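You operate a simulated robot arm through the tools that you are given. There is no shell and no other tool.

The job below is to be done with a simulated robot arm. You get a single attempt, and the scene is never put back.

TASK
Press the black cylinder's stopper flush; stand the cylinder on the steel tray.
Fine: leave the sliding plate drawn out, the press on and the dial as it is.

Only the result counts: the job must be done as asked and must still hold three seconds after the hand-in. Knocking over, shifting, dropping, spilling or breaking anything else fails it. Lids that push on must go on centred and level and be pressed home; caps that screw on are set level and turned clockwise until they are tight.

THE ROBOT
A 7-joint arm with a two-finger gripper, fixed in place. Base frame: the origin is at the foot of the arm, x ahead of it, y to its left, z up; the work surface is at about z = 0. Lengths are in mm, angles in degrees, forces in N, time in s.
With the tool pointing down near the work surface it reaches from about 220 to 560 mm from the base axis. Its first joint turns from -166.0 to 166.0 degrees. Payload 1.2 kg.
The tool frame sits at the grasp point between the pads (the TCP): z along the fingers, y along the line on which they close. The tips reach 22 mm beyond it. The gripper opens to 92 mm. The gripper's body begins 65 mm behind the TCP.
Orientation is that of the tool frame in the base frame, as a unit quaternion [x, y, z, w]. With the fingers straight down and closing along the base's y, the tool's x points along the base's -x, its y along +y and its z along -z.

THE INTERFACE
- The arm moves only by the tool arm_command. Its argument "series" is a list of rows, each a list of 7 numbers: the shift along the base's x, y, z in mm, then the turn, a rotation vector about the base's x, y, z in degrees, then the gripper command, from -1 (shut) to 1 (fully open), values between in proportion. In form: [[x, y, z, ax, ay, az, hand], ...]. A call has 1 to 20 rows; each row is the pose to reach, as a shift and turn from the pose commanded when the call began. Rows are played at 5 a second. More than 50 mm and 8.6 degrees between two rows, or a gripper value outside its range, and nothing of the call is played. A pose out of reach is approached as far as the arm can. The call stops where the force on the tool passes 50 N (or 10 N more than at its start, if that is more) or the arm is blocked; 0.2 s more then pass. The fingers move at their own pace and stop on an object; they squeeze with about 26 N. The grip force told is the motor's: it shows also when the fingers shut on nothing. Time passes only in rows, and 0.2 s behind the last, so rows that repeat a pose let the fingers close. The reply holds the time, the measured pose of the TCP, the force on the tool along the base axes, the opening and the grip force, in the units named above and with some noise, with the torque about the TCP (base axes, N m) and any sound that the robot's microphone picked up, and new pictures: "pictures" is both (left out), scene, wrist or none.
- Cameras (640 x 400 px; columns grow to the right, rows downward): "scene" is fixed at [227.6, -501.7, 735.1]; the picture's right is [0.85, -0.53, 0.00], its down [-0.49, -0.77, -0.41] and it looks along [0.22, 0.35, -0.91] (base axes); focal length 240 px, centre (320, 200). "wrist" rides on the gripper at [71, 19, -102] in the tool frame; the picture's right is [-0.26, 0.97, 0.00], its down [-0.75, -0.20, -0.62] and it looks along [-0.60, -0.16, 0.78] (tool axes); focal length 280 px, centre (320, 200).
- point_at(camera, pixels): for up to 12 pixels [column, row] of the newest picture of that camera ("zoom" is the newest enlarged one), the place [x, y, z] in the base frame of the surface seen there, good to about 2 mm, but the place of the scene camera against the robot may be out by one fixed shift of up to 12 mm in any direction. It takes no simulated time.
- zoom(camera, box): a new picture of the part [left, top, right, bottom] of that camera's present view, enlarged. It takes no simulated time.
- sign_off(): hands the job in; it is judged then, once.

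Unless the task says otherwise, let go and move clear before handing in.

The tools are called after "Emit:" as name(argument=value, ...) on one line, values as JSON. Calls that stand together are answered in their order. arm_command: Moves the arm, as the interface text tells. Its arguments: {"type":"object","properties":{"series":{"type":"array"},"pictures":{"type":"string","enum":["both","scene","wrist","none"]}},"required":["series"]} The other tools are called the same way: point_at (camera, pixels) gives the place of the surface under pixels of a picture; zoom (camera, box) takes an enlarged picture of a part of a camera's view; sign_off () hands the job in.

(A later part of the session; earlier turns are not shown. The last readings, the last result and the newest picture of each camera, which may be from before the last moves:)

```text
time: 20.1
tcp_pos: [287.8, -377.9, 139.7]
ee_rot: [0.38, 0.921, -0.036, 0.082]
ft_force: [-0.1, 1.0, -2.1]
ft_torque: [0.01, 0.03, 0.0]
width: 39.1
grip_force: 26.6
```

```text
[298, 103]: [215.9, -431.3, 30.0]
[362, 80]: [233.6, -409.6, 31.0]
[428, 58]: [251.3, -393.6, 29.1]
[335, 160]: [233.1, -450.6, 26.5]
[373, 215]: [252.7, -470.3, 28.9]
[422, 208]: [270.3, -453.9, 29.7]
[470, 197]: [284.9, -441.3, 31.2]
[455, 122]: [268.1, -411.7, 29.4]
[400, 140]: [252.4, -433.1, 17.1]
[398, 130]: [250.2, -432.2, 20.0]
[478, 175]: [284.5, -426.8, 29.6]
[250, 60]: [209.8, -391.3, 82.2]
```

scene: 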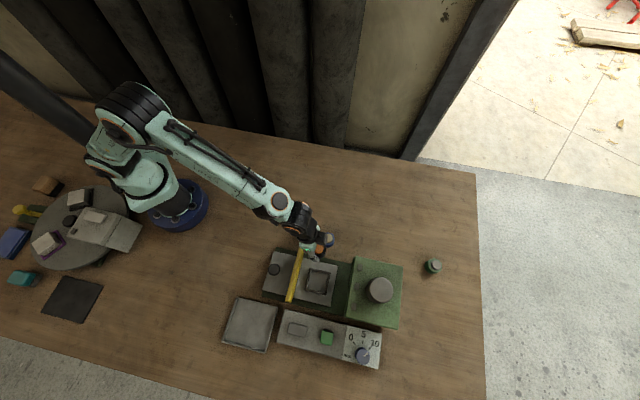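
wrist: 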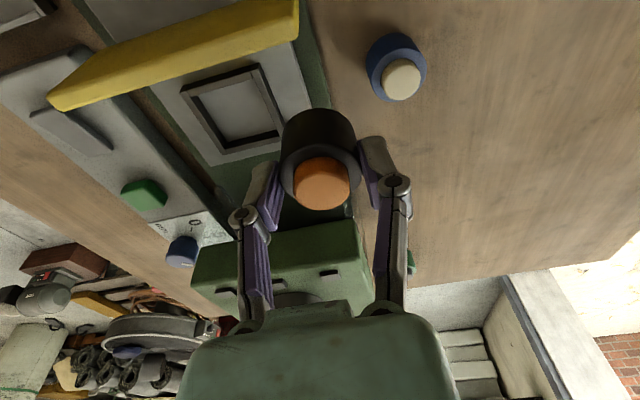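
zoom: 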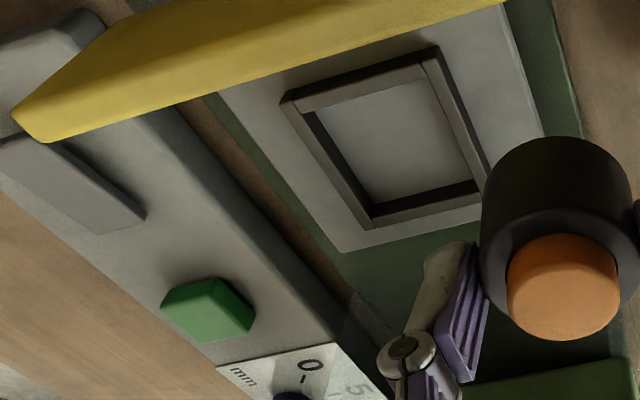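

The nest's rim bars centre at (252,-432), with rim z≈30 and floor ≈18. I'll move over it and come down partway.

Emit:
arm_command(series=[[-15, -22, 0, 0, 0, 0, -1], [-30, -44, 0, 0, 0, 0, -1], [-36.8, -53.1, -5, 0, 0, 0, -1], [-36.8, -53.1, -35, 0, 0, 0, -1], [-36.8, -53.1, -60, 0, 0, 0, -1], [-36.8, -53.1, -60, 0, 0, 0, -1]])

Emit:
zoom(camera="wrist", box=[200, 40, 440, 240])

Emit:
zoom(camera="scene", box=[270, 240, 350, 310])

```text
time: 21.4
tcp_pos: [251.5, -431.8, 77.8]
ee_rot: [0.381, 0.92, -0.036, 0.082]
ft_force: [0.0, 0.1, -1.9]
ft_torque: [0.02, 0.03, 0.0]
width: 38.9
grip_force: 26.7
```

scene: 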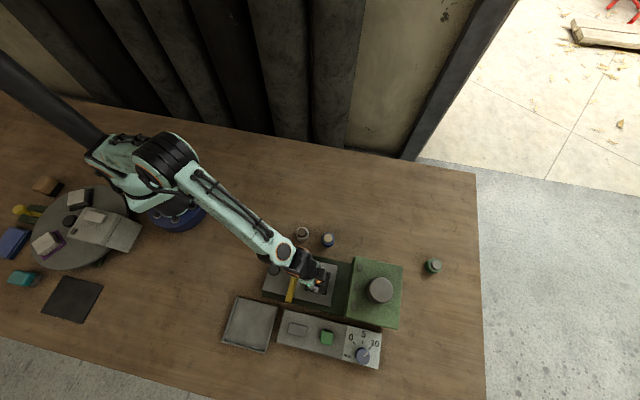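
wrist: 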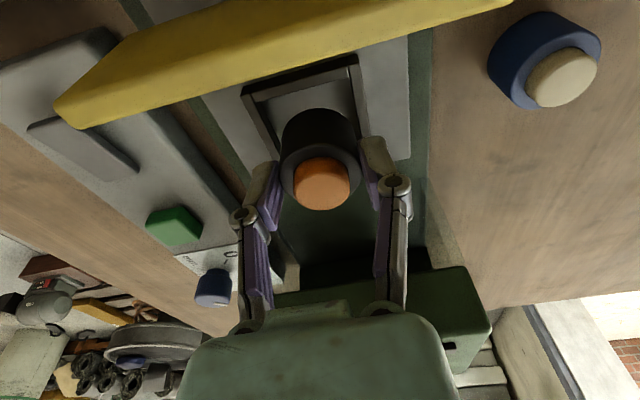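

```text
2.00 times, centred on (320, 140) of wrist
```

zoom: 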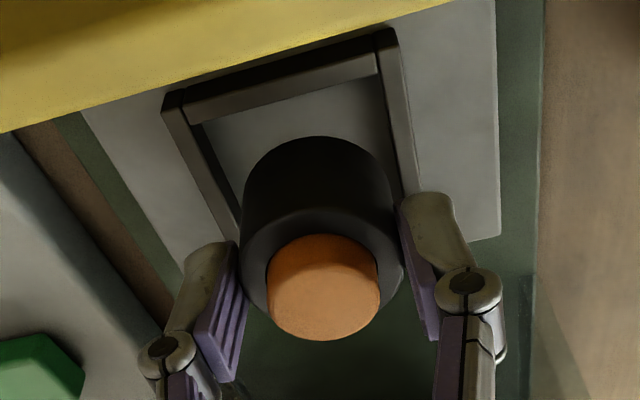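

```text
5.71 times, centred on (310, 275) of scene
```

zoom: 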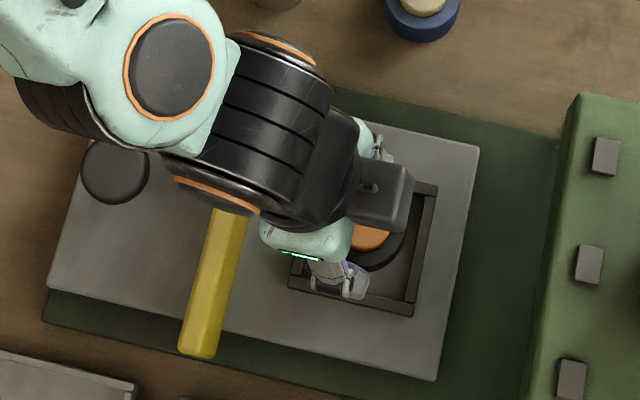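

The cylinder is centred over the nest at (251.5,-431.8). I'll lower it to the floor in small steps and read the force.

Emit:
arm_command(series=[[-0.5, 0.8, -10, 0, 0, 0, -1], [-0.5, 0.8, -16, 0, 0, 0, -1], [-0.5, 0.8, -19, 0, 0, 0, -1], [-0.5, 0.8, -21, 0, 0, 0, -1], [-0.5, 0.8, -21, 0, 0, 0, -1]], pictures="wrist")

```text
time: 22.6
tcp_pos: [251.6, -429.7, 57.8]
ee_rot: [0.381, 0.92, -0.037, 0.081]
ft_force: [-0.5, 0.0, 0.5]
ft_torque: [0.03, -0.04, -0.01]
width: 39.4
grip_force: 25.9
```

wrist: 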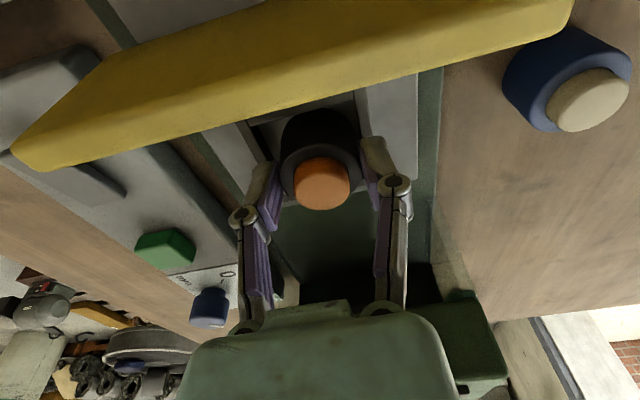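

The reading went from -1.9 to +0.5 N, so it is just about touching. I'll lower another 2 mm gently.

Emit:
arm_command(series=[[0, -0.5, -1, 0, 0, 0, -1], [0, -0.5, -1.5, 0, 0, 0, -1]], pictures="none")

```text
time: 23.2
tcp_pos: [252.3, -433.2, 59.2]
ee_rot: [0.38, 0.92, -0.038, 0.084]
ft_force: [4.5, 4.0, 18.0]
ft_torque: [0.15, -0.03, 0.02]
width: 39.3
grip_force: 25.8
```

Contact at 18 N, so it is seated. I'll relax the push slightly, open the fingers and rise.

Emit:
arm_command(series=[[0, 0, 1, 0, 0, 0, -1], [0, 0, 1, 0, 0, 0, -0.1], [0, 0, 1, 0, 0, 0, 0.2], [0, 0, 1, 0, 0, 0, 0.4], [0, 0, 1, 0, 0, 0, 0.4], [0, 0, 20, 0, 0, 0, 0.4], [0, 0, 50, 0, 0, 0, 0.4], [0, 0, 80, 0, 0, 0, 0.4], [0, 0, 80, 0, 0, 0, 0.4]])

Emit:
zoom(camera="wrist", box=[200, 40, 440, 240])

```text
time: 25.2
tcp_pos: [250.4, -433.4, 136.2]
ee_rot: [0.38, 0.92, -0.037, 0.083]
ft_force: [1.0, -1.0, -0.4]
ft_torque: [0.02, -0.03, 0.0]
width: 64.3
grip_force: 0.1
```

scene: 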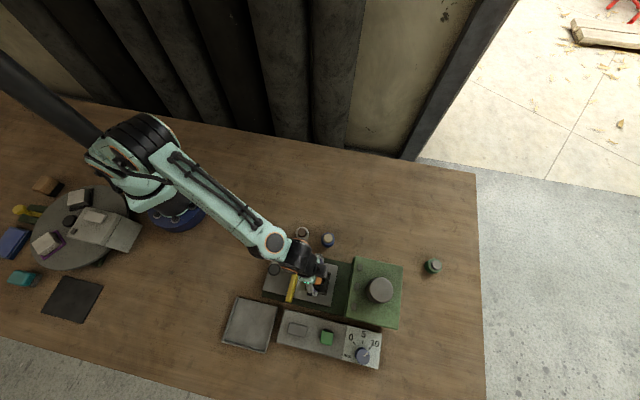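
wrist: 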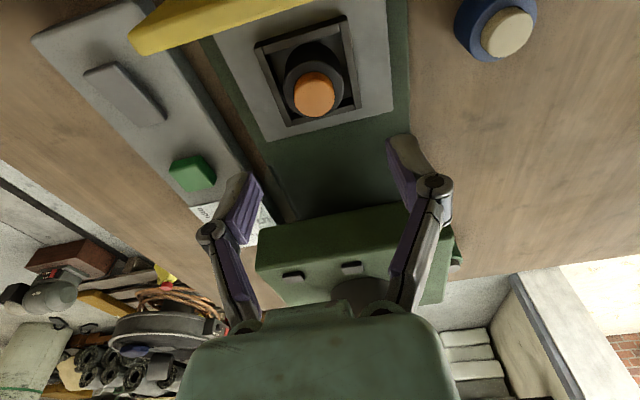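

```text
2.00 times, centred on (320, 140) of wrist
```

zoom: 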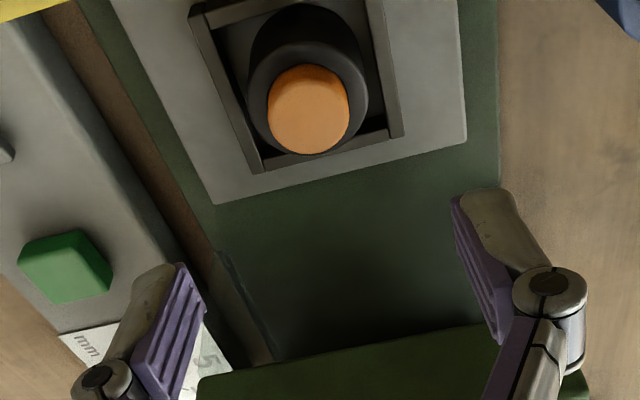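

Emit:
point_at(camera="wrist", pixels=[[314, 95], [300, 96], [328, 94], [314, 112], [290, 85], [341, 82], [316, 117], [260, 49], [344, 22], [357, 105], [291, 121], [353, 60]])

```text
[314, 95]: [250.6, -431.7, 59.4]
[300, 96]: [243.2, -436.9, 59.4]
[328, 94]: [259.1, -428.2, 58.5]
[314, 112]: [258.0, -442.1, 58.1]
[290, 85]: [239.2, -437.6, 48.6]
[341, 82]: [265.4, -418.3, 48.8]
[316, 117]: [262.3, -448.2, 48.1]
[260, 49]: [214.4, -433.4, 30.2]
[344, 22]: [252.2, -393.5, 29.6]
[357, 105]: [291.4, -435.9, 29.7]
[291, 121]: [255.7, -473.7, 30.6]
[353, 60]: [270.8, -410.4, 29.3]
```

The cylinder is centred in the nest: stopper at (251,-432.5) against nest centre (252.7,-433), top z 59, rim 48.5, about 10.3 mm proud. Next I'll undo the tilt, close the fingers and go behind the plate knob.

Emit:
arm_command(series=[[0, 0, 20, 2, 2, 0, 0], [-25, 24, 25, 4, 4, 0, -1], [-50, 48, 25, 7.1, 7, 0, -1], [-75, 72, 25, 7.1, 7, 0, -1], [-100, 96, 25, 7.1, 7, 0, -1], [-112, 108, 20, 7.1, 7, 0, -1], [-112, 108, 20, 7.1, 7, 0, -1]])

Emit:
zoom(camera="wrist", box=[200, 40, 440, 240])

```text
time: 26.9
tcp_pos: [141.2, -325.5, 157.4]
ee_rot: [0.382, 0.924, -0.003, 0.002]
ft_force: [-0.6, 0.1, -0.5]
ft_torque: [0.04, 0.02, -0.01]
width: 0.3
grip_force: 26.3
```

scene: 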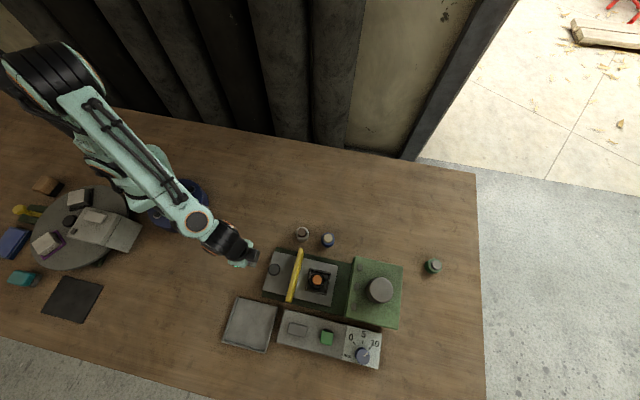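
wrist: 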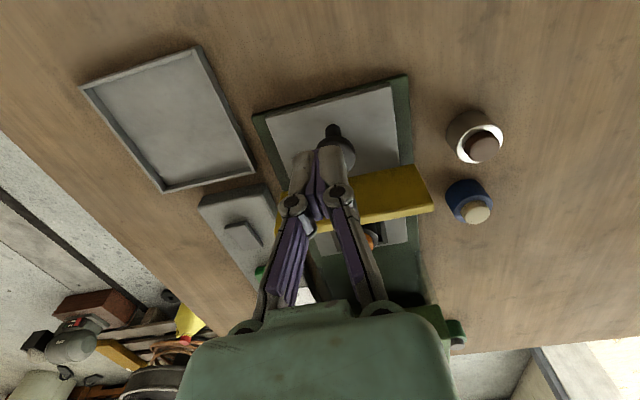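

```text
2.00 times, centred on (320, 140) of wrist
```

zoom: 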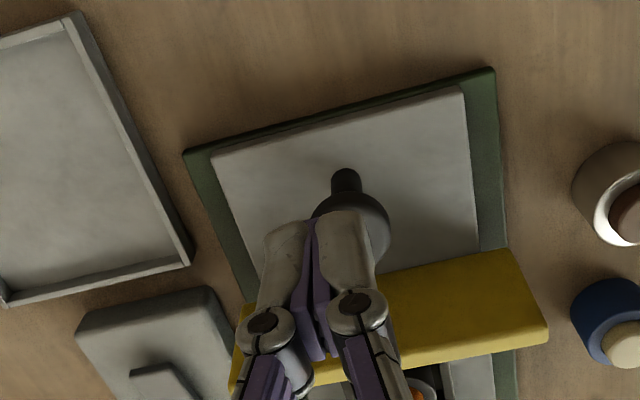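

Emit:
point_at(camera="zoom", pixels=[[345, 180], [347, 205], [385, 225], [335, 200], [318, 210], [388, 245], [300, 160], [440, 120]])

Emit:
point_at(camera="scene", pixels=[[274, 269], [270, 270], [279, 269], [275, 265], [274, 274]])

```text
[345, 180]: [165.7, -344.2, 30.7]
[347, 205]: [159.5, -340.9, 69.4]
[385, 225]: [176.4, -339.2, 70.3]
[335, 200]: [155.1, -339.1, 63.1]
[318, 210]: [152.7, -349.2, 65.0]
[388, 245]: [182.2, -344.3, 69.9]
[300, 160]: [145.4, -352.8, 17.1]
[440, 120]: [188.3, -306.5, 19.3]
```

```text
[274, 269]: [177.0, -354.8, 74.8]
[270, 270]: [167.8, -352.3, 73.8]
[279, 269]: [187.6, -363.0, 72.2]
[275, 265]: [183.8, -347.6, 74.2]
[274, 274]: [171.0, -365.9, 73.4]
```

Knob centre is at (169,-350), top z 71. I'll descend right behind it, about 15 mm clear, and start pushing along (0.71,-0.70).

Emit:
arm_command(series=[[1.1, 1.1, -35, 0, 0, 0, -1], [1.1, 1.1, -65, 0, 0, 0, -1], [1.1, 1.1, -88, 0, 0, 0, -1], [8.2, -5.9, -88, 0, 0, 0, -1], [15.3, -12.9, -88, 0, 0, 0, -1], [22.4, -19.9, -88, 0, 0, 0, -1], [25.9, -23.4, -88, 0, 0, 0, -1]])

Emit:
zoom(camera="scene", box=[240, 235, 350, 320])

```text
time: 28.4
tcp_pos: [163.5, -347.1, 67.3]
ee_rot: [0.382, 0.924, -0.002, 0.001]
ft_force: [-1.6, -0.4, 0.1]
ft_torque: [0.02, 0.01, 0.01]
width: 5.9
grip_force: 27.9
```

scene: 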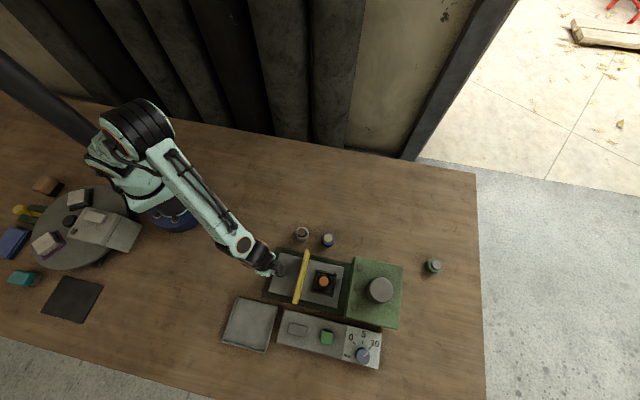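
wrist: 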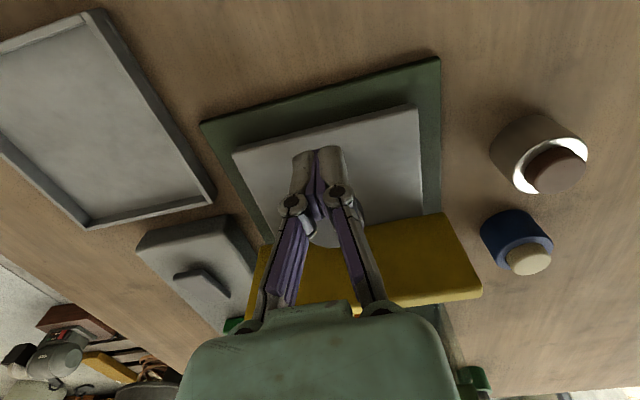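

```text
4.71 times, centred on (295, 278) of scene
```

zoom: 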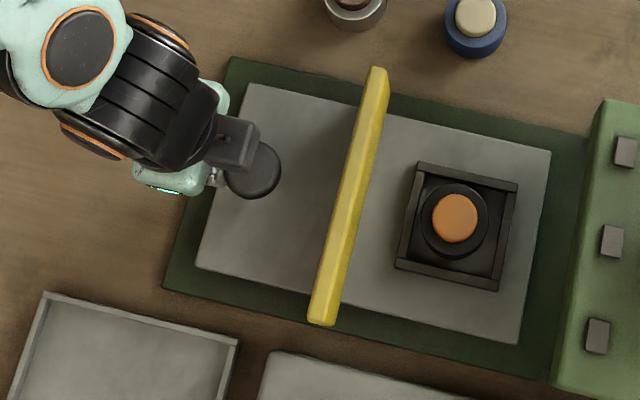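

The plate slides easily with almost no force and the cylinder rides in the nest. I'll keep pushing slowly.

Emit:
arm_command(series=[[5, -4.9, 0, 0, 0, 0, -1], [10, -9.8, 0, 0, 0, 0, -1], [15, -14.7, 0, 0, 0, 0, -1], [20, -19.6, 0, 0, 0, 0, -1], [25, -24.5, 0, 0, 0, 0, -1], [30, -29.4, 0, 0, 0, 0, -1], [35, -34.3, 0, 0, 0, 0, -1], [40, -39.2, 0, 0, 0, 0, -1], [45, -44.1, 0, 0, 0, 0, -1], [50, -49, 0, 0, 0, 0, -1], [55, -53.9, 0, 0, 0, 0, -1], [60, -58.8, 0, 0, 0, 0, -1], [65, -63.7, 0, 0, 0, 0, -1], [70, -68.6, 0, 0, 0, 0, -1]])

Emit:
zoom(camera="scene", box=[260, 235, 400, 335])

```text
time: 31.4
tcp_pos: [235.3, -416.4, 67.9]
ee_rot: [0.382, 0.924, -0.003, 0.002]
ft_force: [-0.7, 0.4, 0.7]
ft_torque: [0.01, 0.0, 0.0]
width: 0.0
grip_force: 27.5
```

scene: 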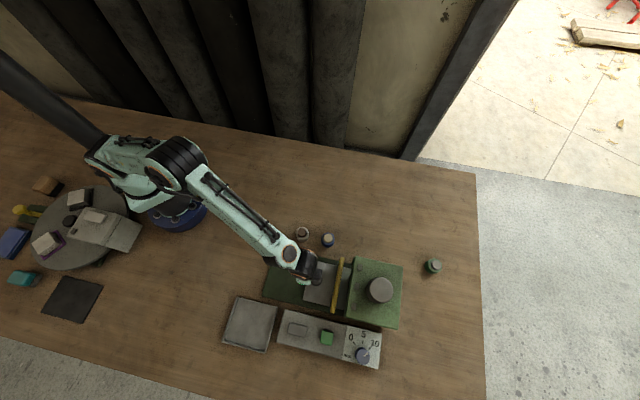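
wrist: 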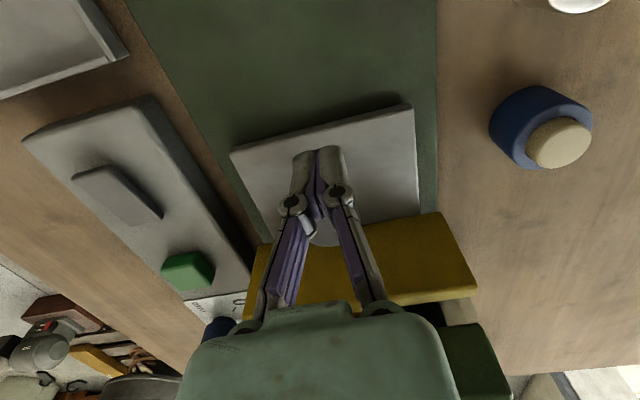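

```text
4.00 times, centred on (330, 285) of scene
```

zoom: 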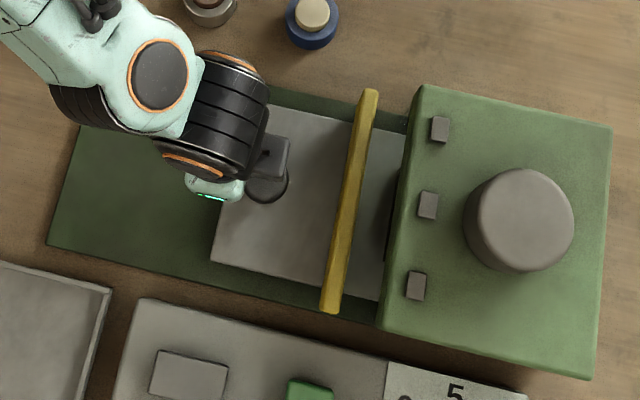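

The panel is now about 25 mm from the head. I'll continue in smaller steps until it meets the stop.

Emit:
arm_command(series=[[4, -3.9, 0, 0, 0, 0, -1], [8, -7.8, 0, 0, 0, 0, -1], [11, -10.8, 0, 0, 0, 0, -1], [14, -13.7, 0, 0, 0, 0, -1], [16, -15.7, 0, 0, 0, 0, -1], [18, -17.6, 0, 0, 0, 0, -1]])

Emit:
zoom(camera="scene", box=[260, 235, 400, 335])

```text
time: 32.8
tcp_pos: [247.7, -429.2, 66.4]
ee_rot: [0.384, 0.923, 0.002, -0.007]
ft_force: [-1.6, 3.0, 1.0]
ft_torque: [0.02, 0.0, -0.03]
width: 0.2
grip_force: 28.2
stopped in row 6: the force on the tool passed its limit at 57 N (the readings are from after the stop); the commanded pose is now the measured one
```

scene: 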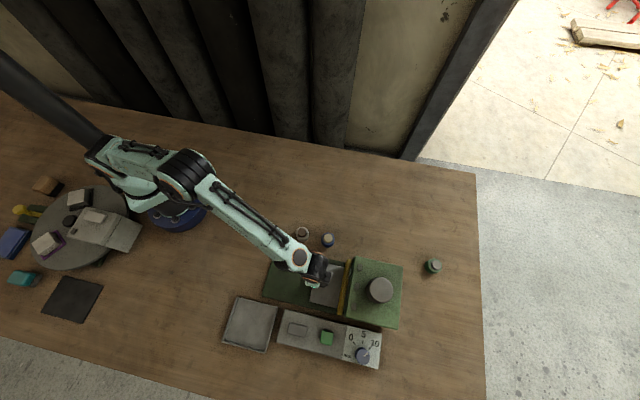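
wrist: 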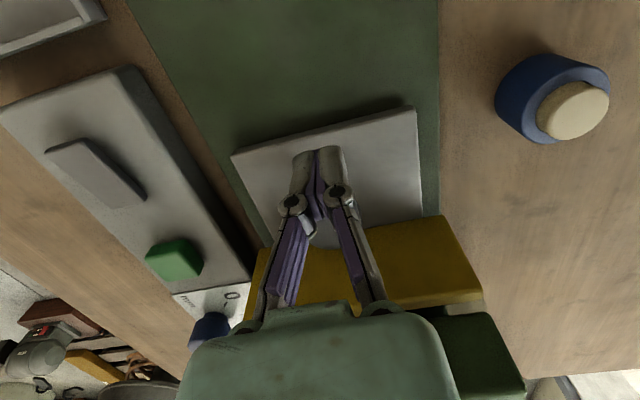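

```text
4.00 times, centred on (330, 285) of scene
```

zoom: 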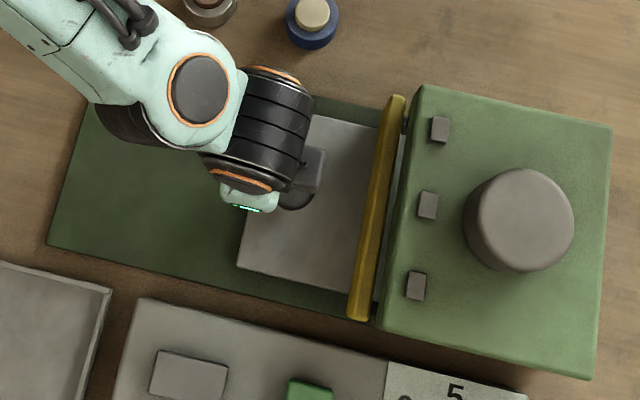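

The plate hit its stop at the head (57 N), guard panel closed. Now I'll back off and go over the green button for a close look.

Emit:
arm_command(series=[[-6, 6, 0, 0, 0, 0, -1], [-8, 8, 40, 0, 0, 0, -1], [-20, -10, 75, 0, 0, 0, -1], [-35, -40, 80, 0, 0, 0, -1], [-50, -70, 80, -4.7, -1.7, 0, -1], [-55, -90, 70, -9.4, -3.3, 0, -1], [-55, -105, 60, -14.1, -5, 0, -1], [-55, -105, 60, -14.1, -5, 0, -1]])

Emit:
zoom(camera="scene", box=[260, 235, 400, 335])

```text
time: 34.6
tcp_pos: [192.9, -535.1, 129.5]
ee_rot: [0.38, 0.916, -0.095, 0.081]
ft_force: [-0.3, 0.3, 0.0]
ft_torque: [-0.01, 0.05, -0.02]
width: 0.2
grip_force: 28.5
```

scene: 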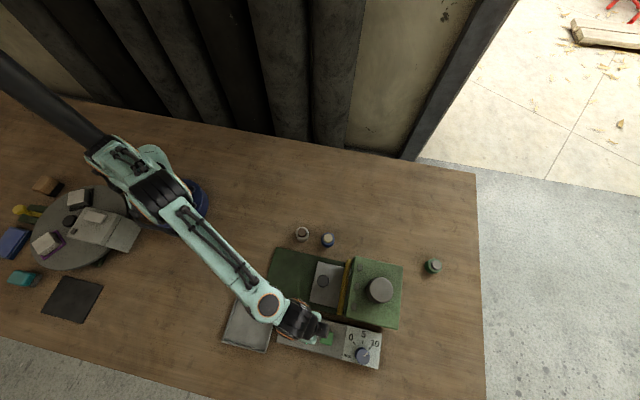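
wrist: 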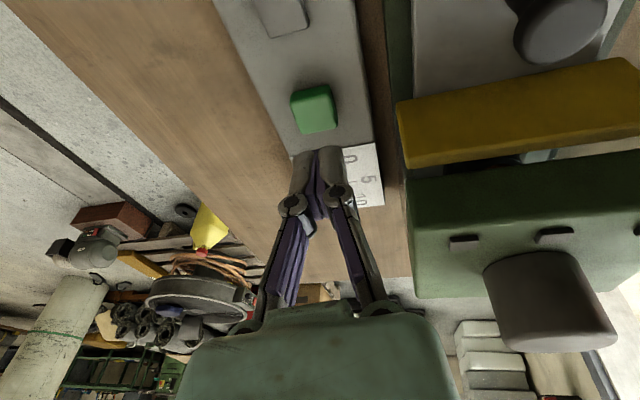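

```text
4.00 times, centred on (330, 285) of scene
```

zoom: 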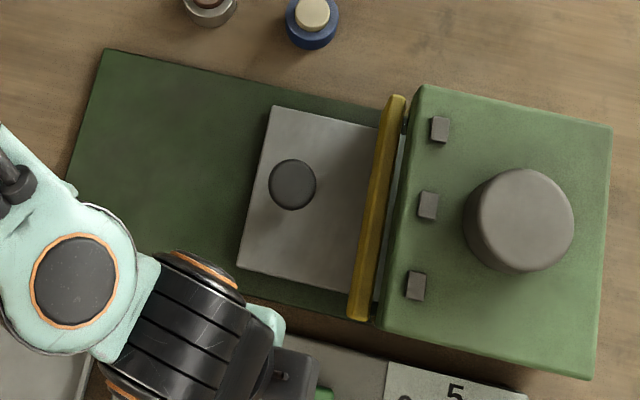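

Emit:
point_at(camera="wrist", pixels=[[315, 108], [300, 95], [330, 92], [318, 128], [530, 135], [405, 165], [420, 200], [600, 165], [542, 156], [480, 165], [360, 190]])

Emit:
zoom(camera="wrist", box=[380, 40, 640, 260])

```text
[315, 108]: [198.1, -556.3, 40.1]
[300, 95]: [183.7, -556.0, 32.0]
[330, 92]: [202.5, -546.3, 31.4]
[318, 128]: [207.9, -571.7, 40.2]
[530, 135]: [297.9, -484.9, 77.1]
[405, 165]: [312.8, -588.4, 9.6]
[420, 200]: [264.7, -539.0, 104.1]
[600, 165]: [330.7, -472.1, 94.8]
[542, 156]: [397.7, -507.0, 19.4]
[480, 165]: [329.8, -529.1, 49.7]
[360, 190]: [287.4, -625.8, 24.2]
```

```text
1.82 times, centred on (510, 150) of wrist
```

zoom: 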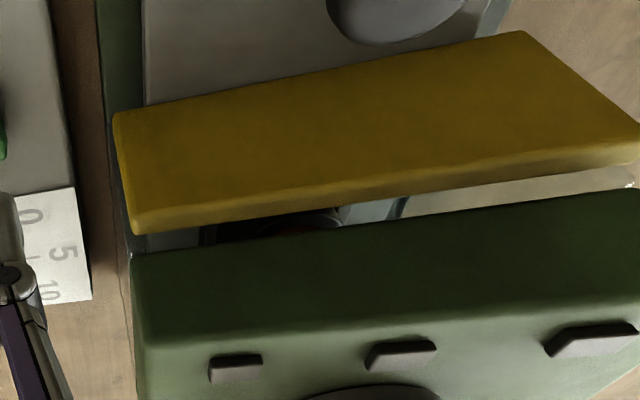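

Between the panel and the head there still seems to be a gap of about 10 mm (pixels around (480,165)). I'll inspect it before going on.

Emit:
zoom(camera="scene", box=[335, 252, 375, 322])

Emit:
zoom(camera="wrist", box=[400, 120, 560, 200])

Emit:
point_at(camera="wrist", pixels=[[410, 145], [425, 165], [520, 150], [600, 135], [470, 155], [430, 185], [510, 175], [495, 160], [505, 163], [490, 168], [515, 162], [550, 290]])

```text
5.71 times, centred on (355, 287) of scene
```

zoom: 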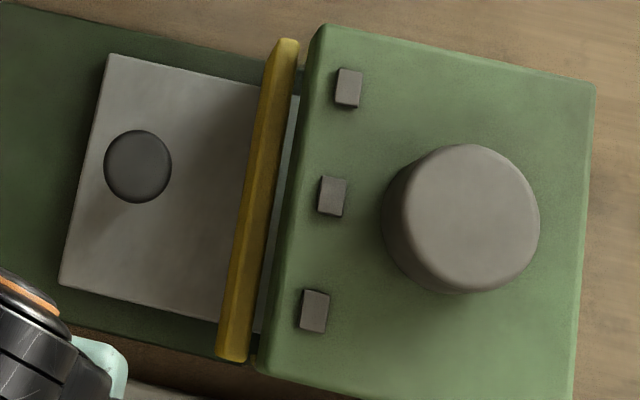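

```text
4.00 times, centred on (480, 160) of wrist
```

zoom: 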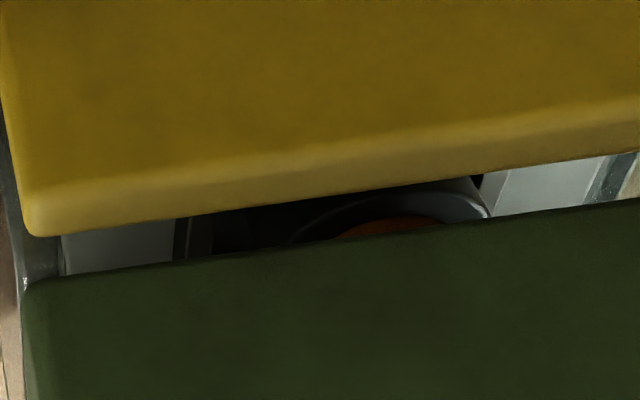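

```text
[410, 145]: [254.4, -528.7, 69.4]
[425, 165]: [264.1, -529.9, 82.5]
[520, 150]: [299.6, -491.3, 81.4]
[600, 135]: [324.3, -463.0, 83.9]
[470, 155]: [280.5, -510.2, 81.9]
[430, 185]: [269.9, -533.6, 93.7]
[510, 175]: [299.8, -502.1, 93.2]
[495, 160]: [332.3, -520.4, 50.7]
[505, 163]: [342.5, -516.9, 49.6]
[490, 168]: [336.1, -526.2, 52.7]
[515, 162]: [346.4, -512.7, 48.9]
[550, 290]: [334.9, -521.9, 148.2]
```

The numbers show the nest sits 53 mm behind the head front, right under the ram centre, so the plate is fully home. The button top is at (198,-557), z 40. I'll descend and press it.

Emit:
arm_command(series=[[2, -10, -20, 0, 0, 0, -1], [2, -18.5, -45, 0, 0, 0, -1], [2, -18.5, -60, 0, 0, 0, -1], [2, -18.5, -60, 0, 0, 0, -1]])

```text
time: 35.6
tcp_pos: [194.2, -553.4, 67.0]
ee_rot: [0.381, 0.916, -0.095, 0.081]
ft_force: [0.6, 0.1, 0.1]
ft_torque: [-0.03, -0.02, -0.05]
width: 0.1
grip_force: 27.9
```

scene: 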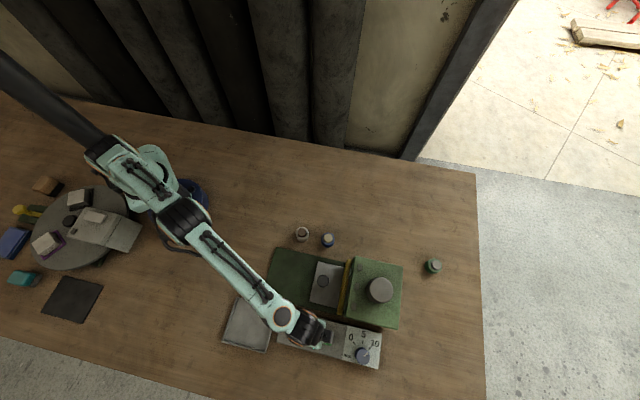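
wrist: 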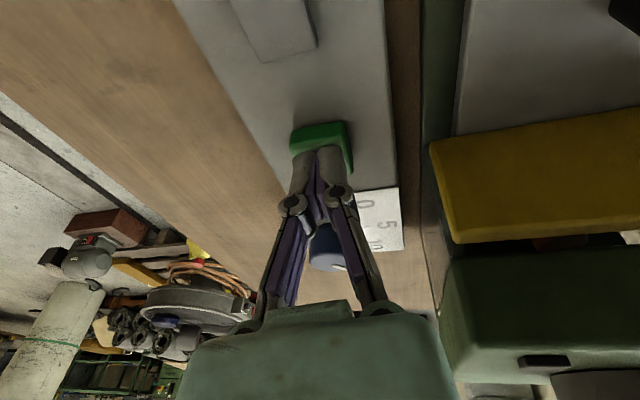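

The fingertips are right over the button. I'll press down and look at the head.

Emit:
arm_command(series=[[0, 0, -4, 0, 0, 0, -1], [0, 0, -7, 0, 0, 0, -1], [0, 0, -9, 0, 0, 0, -1], [0, 0, -11, 0, 0, 0, -1]])

Emit:
zoom(camera="scene", box=[335, 252, 415, 332])

```text
time: 36.6
tcp_pos: [194.8, -553.4, 57.0]
ee_rot: [0.381, 0.916, -0.094, 0.081]
ft_force: [-2.1, -0.7, 3.3]
ft_torque: [-0.02, 0.03, -0.02]
width: 0.0
grip_force: 27.7
heard: click
```

scene: 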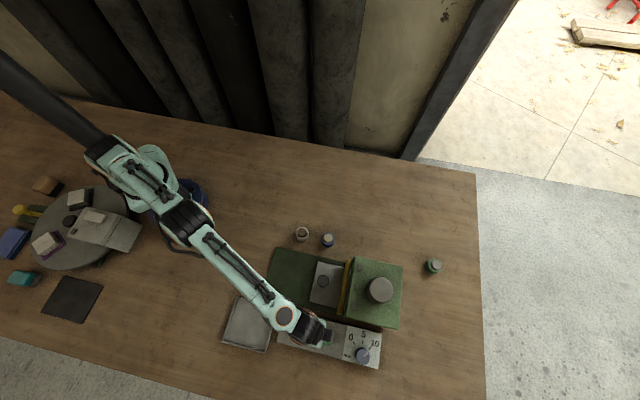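
wrist: 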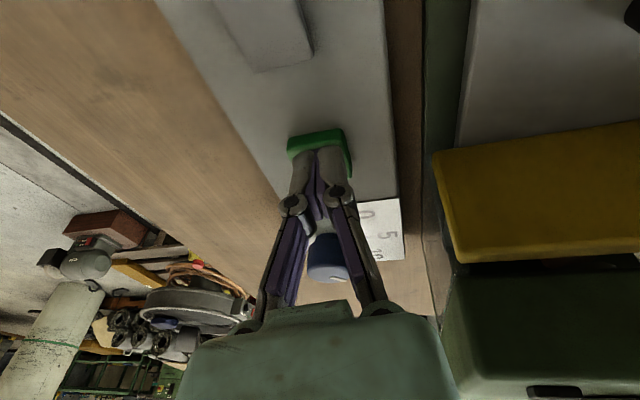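

```text
5.00 times, centred on (375, 292) of scene
```

zoom: 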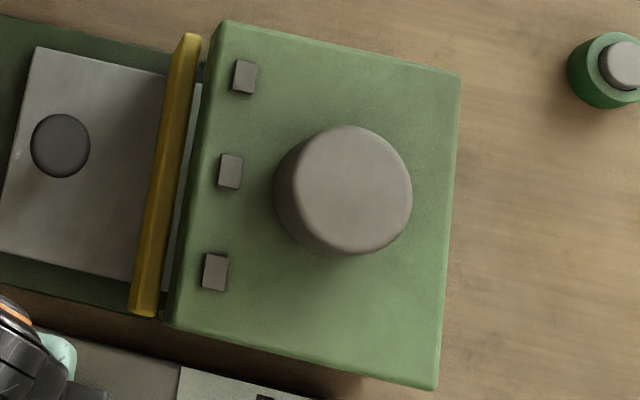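

A click was heard. I'll lift off the button and wait, listening for a press cycle.

Emit:
arm_command(series=[[0, 0, 8, 0, 0, 0, -1], [0, 0, 12, 0, 0, 0, -1], [0, 0, 12, 0, 0, 0, -1], [0, 0, 12, 0, 0, 0, -1], [0, 0, 12, 0, 0, 0, -1]])

Emit:
zoom(camera="wrist", box=[400, 140, 640, 320])

```text
time: 37.8
tcp_pos: [195.2, -551.9, 67.2]
ee_rot: [0.381, 0.916, -0.095, 0.081]
ft_force: [0.6, 0.6, 0.8]
ft_torque: [0.0, 0.0, 0.04]
width: 0.1
grip_force: 27.9
```

scene: 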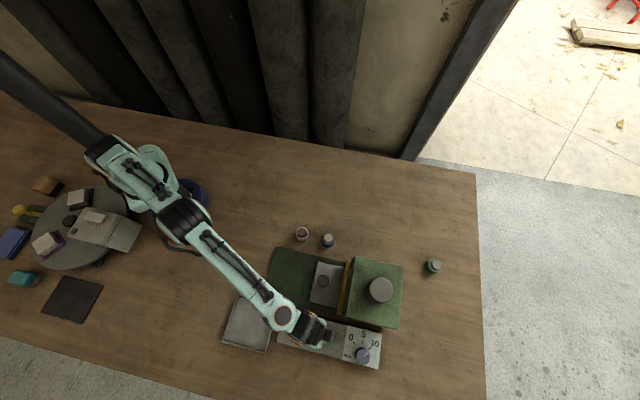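
wrist: 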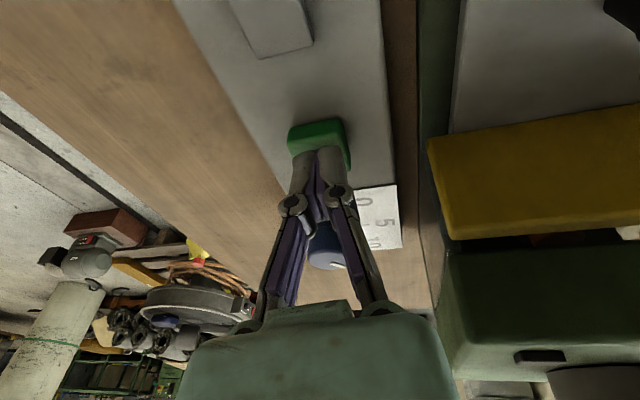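

```text
2.22 times, centred on (520, 230) of wrist
```

zoom: 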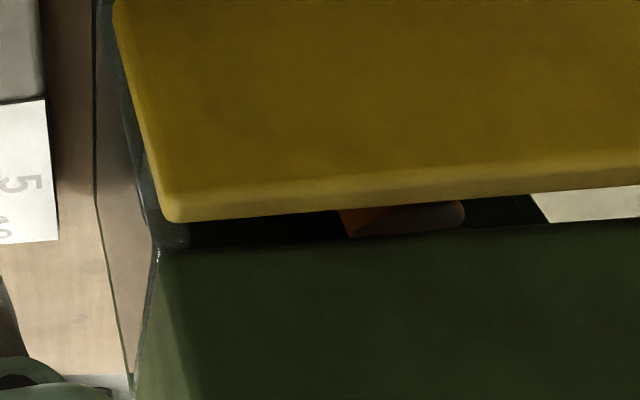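

Emit:
point_at(camera="zoom", pixels=[[370, 222], [400, 218], [440, 215], [355, 215], [455, 212]])

Emit:
zoom(camera="wrist", box=[510, 215, 610, 255])

```text
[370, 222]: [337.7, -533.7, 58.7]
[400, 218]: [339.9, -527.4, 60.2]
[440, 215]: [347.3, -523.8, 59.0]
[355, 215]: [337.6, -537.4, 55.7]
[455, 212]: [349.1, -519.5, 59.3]
```

```text
6.40 times, centred on (560, 235) of wrist
```

zoom: 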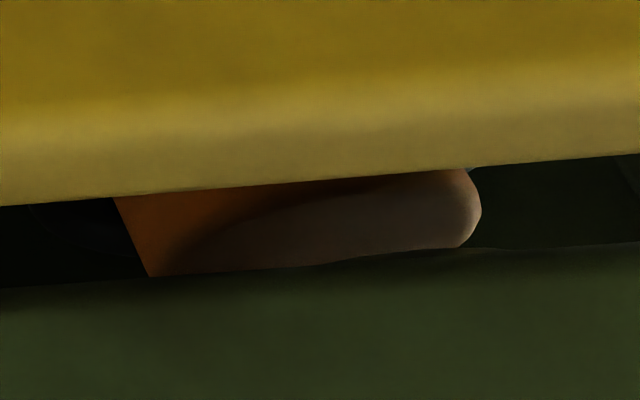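

The stopper still stands at z≈59, unpressed, and no lamp or motor followed the click. I'll wait above the controls while moving to the rocker, check for any change, and take a look.

Emit:
arm_command(series=[[-5, 5, 30, 0, 0, 0, -1], [-20, 20, 55, 0, 0, 0, -1], [-45, 40, 60, 0, 0, 0, -1], [-66, 60, 60, 0, 0, 0, -1], [-66, 60, 60, 0, 0, 0, -1], [-66, 60, 60, 0, 0, 0, -1], [-66, 60, 60, 0, 0, 0, -1]])

Emit:
zoom(camera="wrist", box=[180, 20, 440, 220])

Emit:
zoom(camera="scene", box=[270, 240, 410, 375])

```text
time: 39.4
tcp_pos: [129.9, -493.8, 128.9]
ee_rot: [0.38, 0.916, -0.094, 0.081]
ft_force: [-0.4, -0.6, 0.0]
ft_torque: [0.0, 0.0, 0.0]
width: 0.1
grip_force: 28.4
```

scene: 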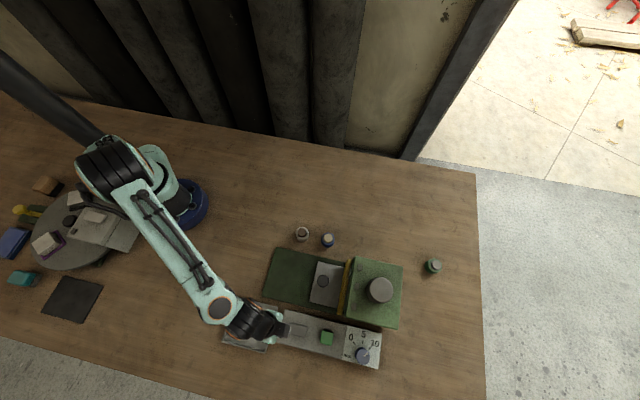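
wrist: 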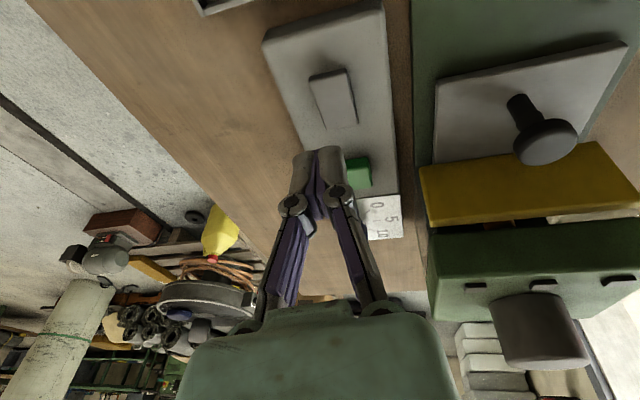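

```text
2.00 times, centred on (310, 120) of wrist
```

zoom: 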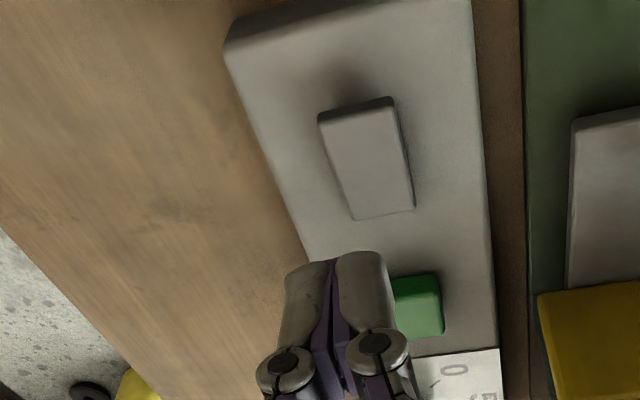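

```text
2.96 times, centred on (340, 308) of scene
```

zoom: 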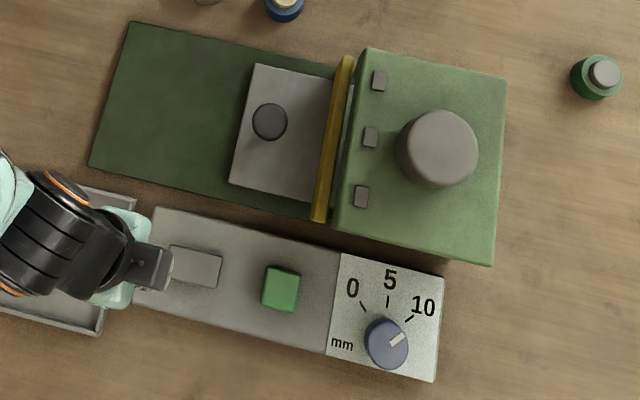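

Emit:
point_at(camera="zoom", pixels=[[340, 118], [385, 105], [362, 110], [350, 205], [400, 200], [378, 205], [368, 155], [300, 60]])

Emit:
zoom(camera="wrist", box=[400, 120, 640, 300])

```text
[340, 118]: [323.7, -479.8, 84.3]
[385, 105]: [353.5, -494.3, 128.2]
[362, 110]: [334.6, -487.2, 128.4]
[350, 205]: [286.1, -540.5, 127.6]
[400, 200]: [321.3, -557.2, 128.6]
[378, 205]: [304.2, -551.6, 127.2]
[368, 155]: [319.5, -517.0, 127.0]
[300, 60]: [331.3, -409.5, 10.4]
```

```text
2.22 times, centred on (520, 210) of wrist
```

zoom: 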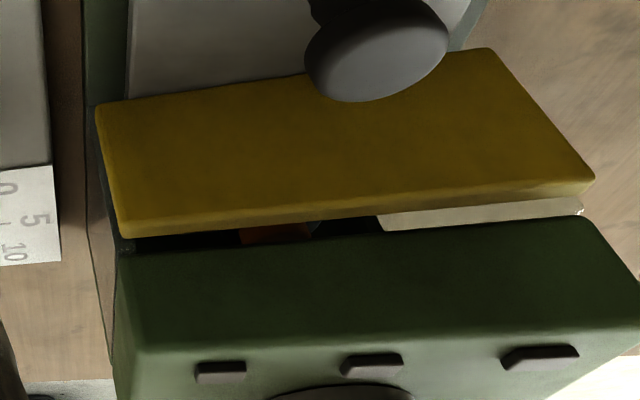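

Emit:
point_at(camera="wrist", pixels=[[322, 79], [340, 73], [331, 77], [333, 122], [351, 122], [342, 122], [335, 100], [290, 60]])

```text
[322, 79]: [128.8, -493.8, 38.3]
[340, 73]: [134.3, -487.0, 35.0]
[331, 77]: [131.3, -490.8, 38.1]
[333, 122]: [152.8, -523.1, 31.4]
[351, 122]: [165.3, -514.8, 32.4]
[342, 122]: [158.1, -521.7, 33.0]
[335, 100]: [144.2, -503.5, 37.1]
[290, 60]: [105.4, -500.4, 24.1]
```

The rocker is held in its new position (far end down, z≈32). With it this way the button did nothing, so I'll press the near end to flip it back.

Emit:
arm_command(series=[[0, 2.5, -30, 0, 0, 0, -1], [0, 2.5, -55, 0, 0, 0, -1], [0, 2.5, -66, 0, 0, 0, -1], [0, 2.5, -70, 0, 0, 0, -1], [0, 2.5, -73, 0, 0, 0, -1], [0, 2.5, -76, 0, 0, 0, -1], [0, 2.5, -78, 0, 0, 0, -1]], pictures="scene")

Emit:
zoom(camera="scene", box=[270, 240, 410, 375])

```text
time: 40.9
tcp_pos: [129.5, -491.3, 53.2]
ee_rot: [0.381, 0.916, -0.095, 0.081]
ft_force: [-2.1, 10.4, 17.1]
ft_torque: [0.34, -0.04, 0.03]
width: 0.1
grip_force: 28.1
stopped in row 7: the force on the tool passed its limit at 56 N (the readings are from after the stop); the commanded pose is now the measured one
```

scene: 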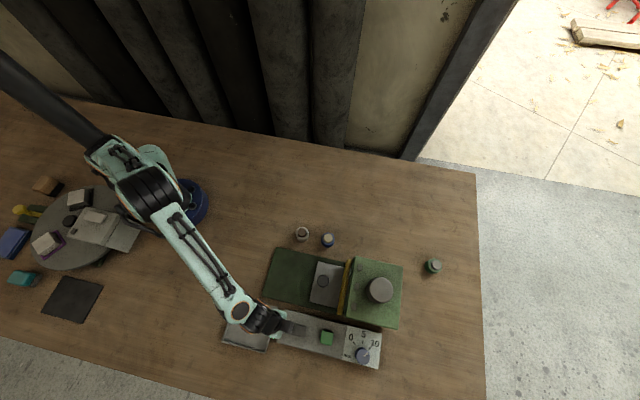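

```text
2.96 times, centred on (340, 308) of scene
```

zoom: 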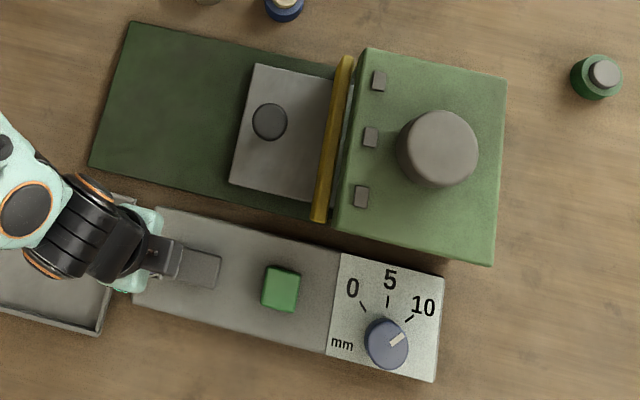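

The rocker was pressed back to its original position. Now I'll return to the button and press it in this state, watching for sound and ram motion.

Emit:
arm_command(series=[[0, 0, 20, 0, 0, 0, -1], [5, -5, 50, 0, 0, 0, -1], [35, -32, 50, 0, 0, 0, -1], [65, -62, 45, 0, 0, 0, -1], [65, -62, 20, 0, 0, 0, -1], [65, -62, 10, 0, 0, 0, -1], [65, -62, 6, 0, 0, 0, -1], [65, -62, 3, 0, 0, 0, -1]])

Emit:
zoom(camera="wrist", box=[400, 140, 640, 320])

```text
time: 42.7
tcp_pos: [194.0, -555.1, 57.3]
ee_rot: [0.38, 0.917, -0.094, 0.08]
ft_force: [0.3, -0.5, 3.9]
ft_torque: [0.05, 0.01, 0.01]
width: 0.1
grip_force: 28.2
heard: click
```

scene: 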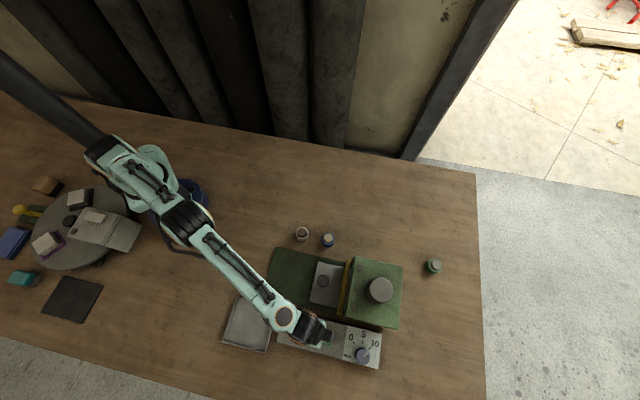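
wrist: 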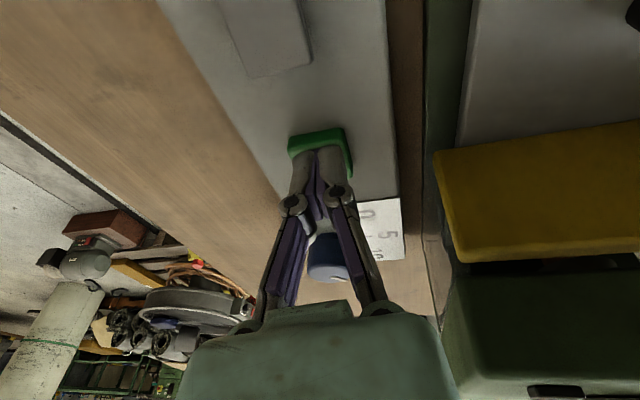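

```text
2.22 times, centred on (520, 230) of wrist
```

zoom: 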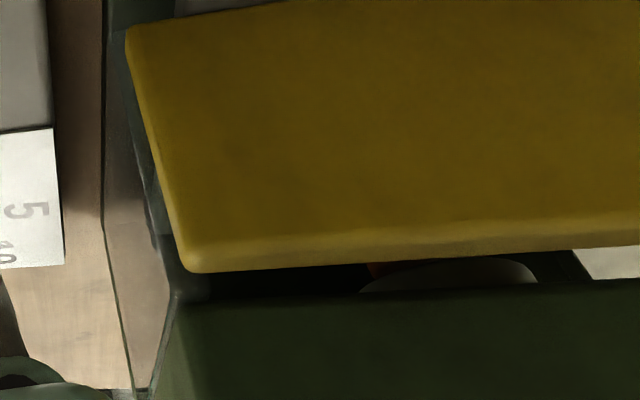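

Another click only so far. I'll release the button and wait a couple of seconds to see if a cycle runs.

Emit:
arm_command(series=[[0, 0, 10, 0, 0, 0, -1], [0, 0, 10, 0, 0, 0, -1], [0, 0, 10, 0, 0, 0, -1], [0, 0, 10, 0, 0, 0, -1], [0, 0, 10, 0, 0, 0, -1], [0, 0, 10, 0, 0, 0, -1]])

Emit:
zoom(camera="wrist", box=[510, 205, 640, 265])

```text
time: 44.1
tcp_pos: [194.3, -553.4, 65.7]
ee_rot: [0.381, 0.916, -0.095, 0.08]
ft_force: [0.0, 0.0, -0.5]
ft_torque: [-0.02, 0.01, 0.02]
width: 0.0
grip_force: 28.2
```

scene: 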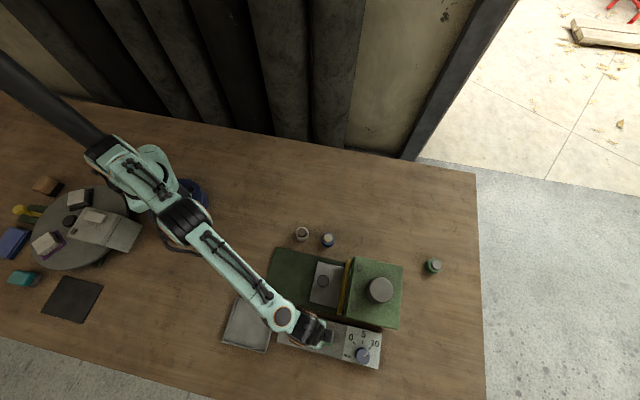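
wrist: 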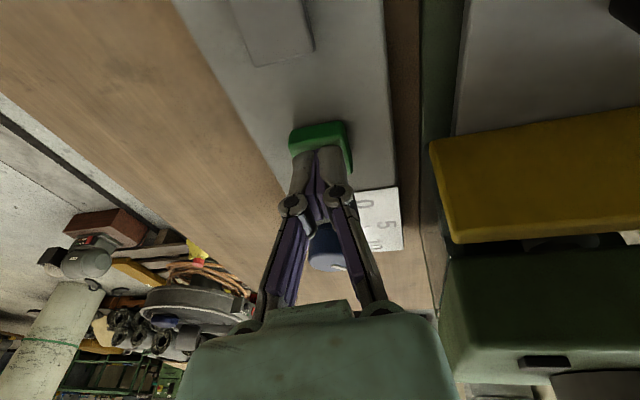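

```text
4.92 times, centred on (575, 235) of wrist
```

zoom: 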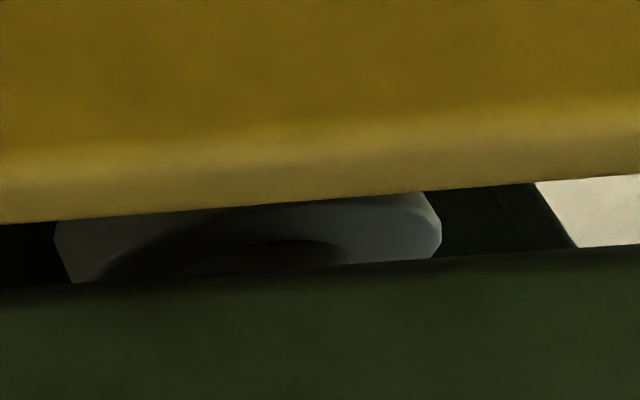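

The view into the gap changed: the orange is gone and I see a grey rim. I'll measure it.

Emit:
point_at(camera="zoom", pixels=[[80, 245], [400, 225], [260, 225], [250, 255], [425, 215], [150, 240]])

Emit:
zoom(camera="scene", box=[335, 252, 415, 332])

```text
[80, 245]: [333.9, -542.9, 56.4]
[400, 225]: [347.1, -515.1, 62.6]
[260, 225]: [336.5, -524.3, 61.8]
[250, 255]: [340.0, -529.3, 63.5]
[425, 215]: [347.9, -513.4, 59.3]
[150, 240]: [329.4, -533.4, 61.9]
```

```text
5.00 times, centred on (375, 292) of scene
```

zoom: 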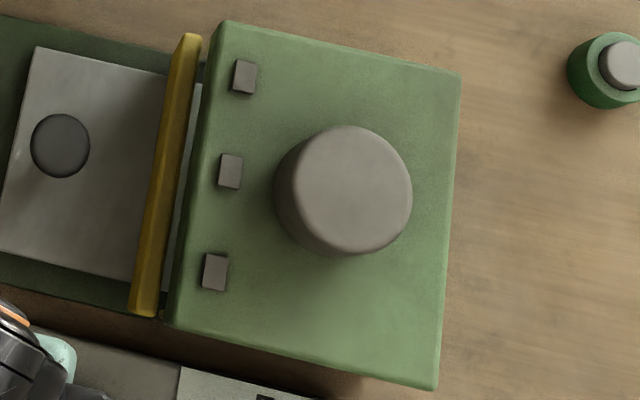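

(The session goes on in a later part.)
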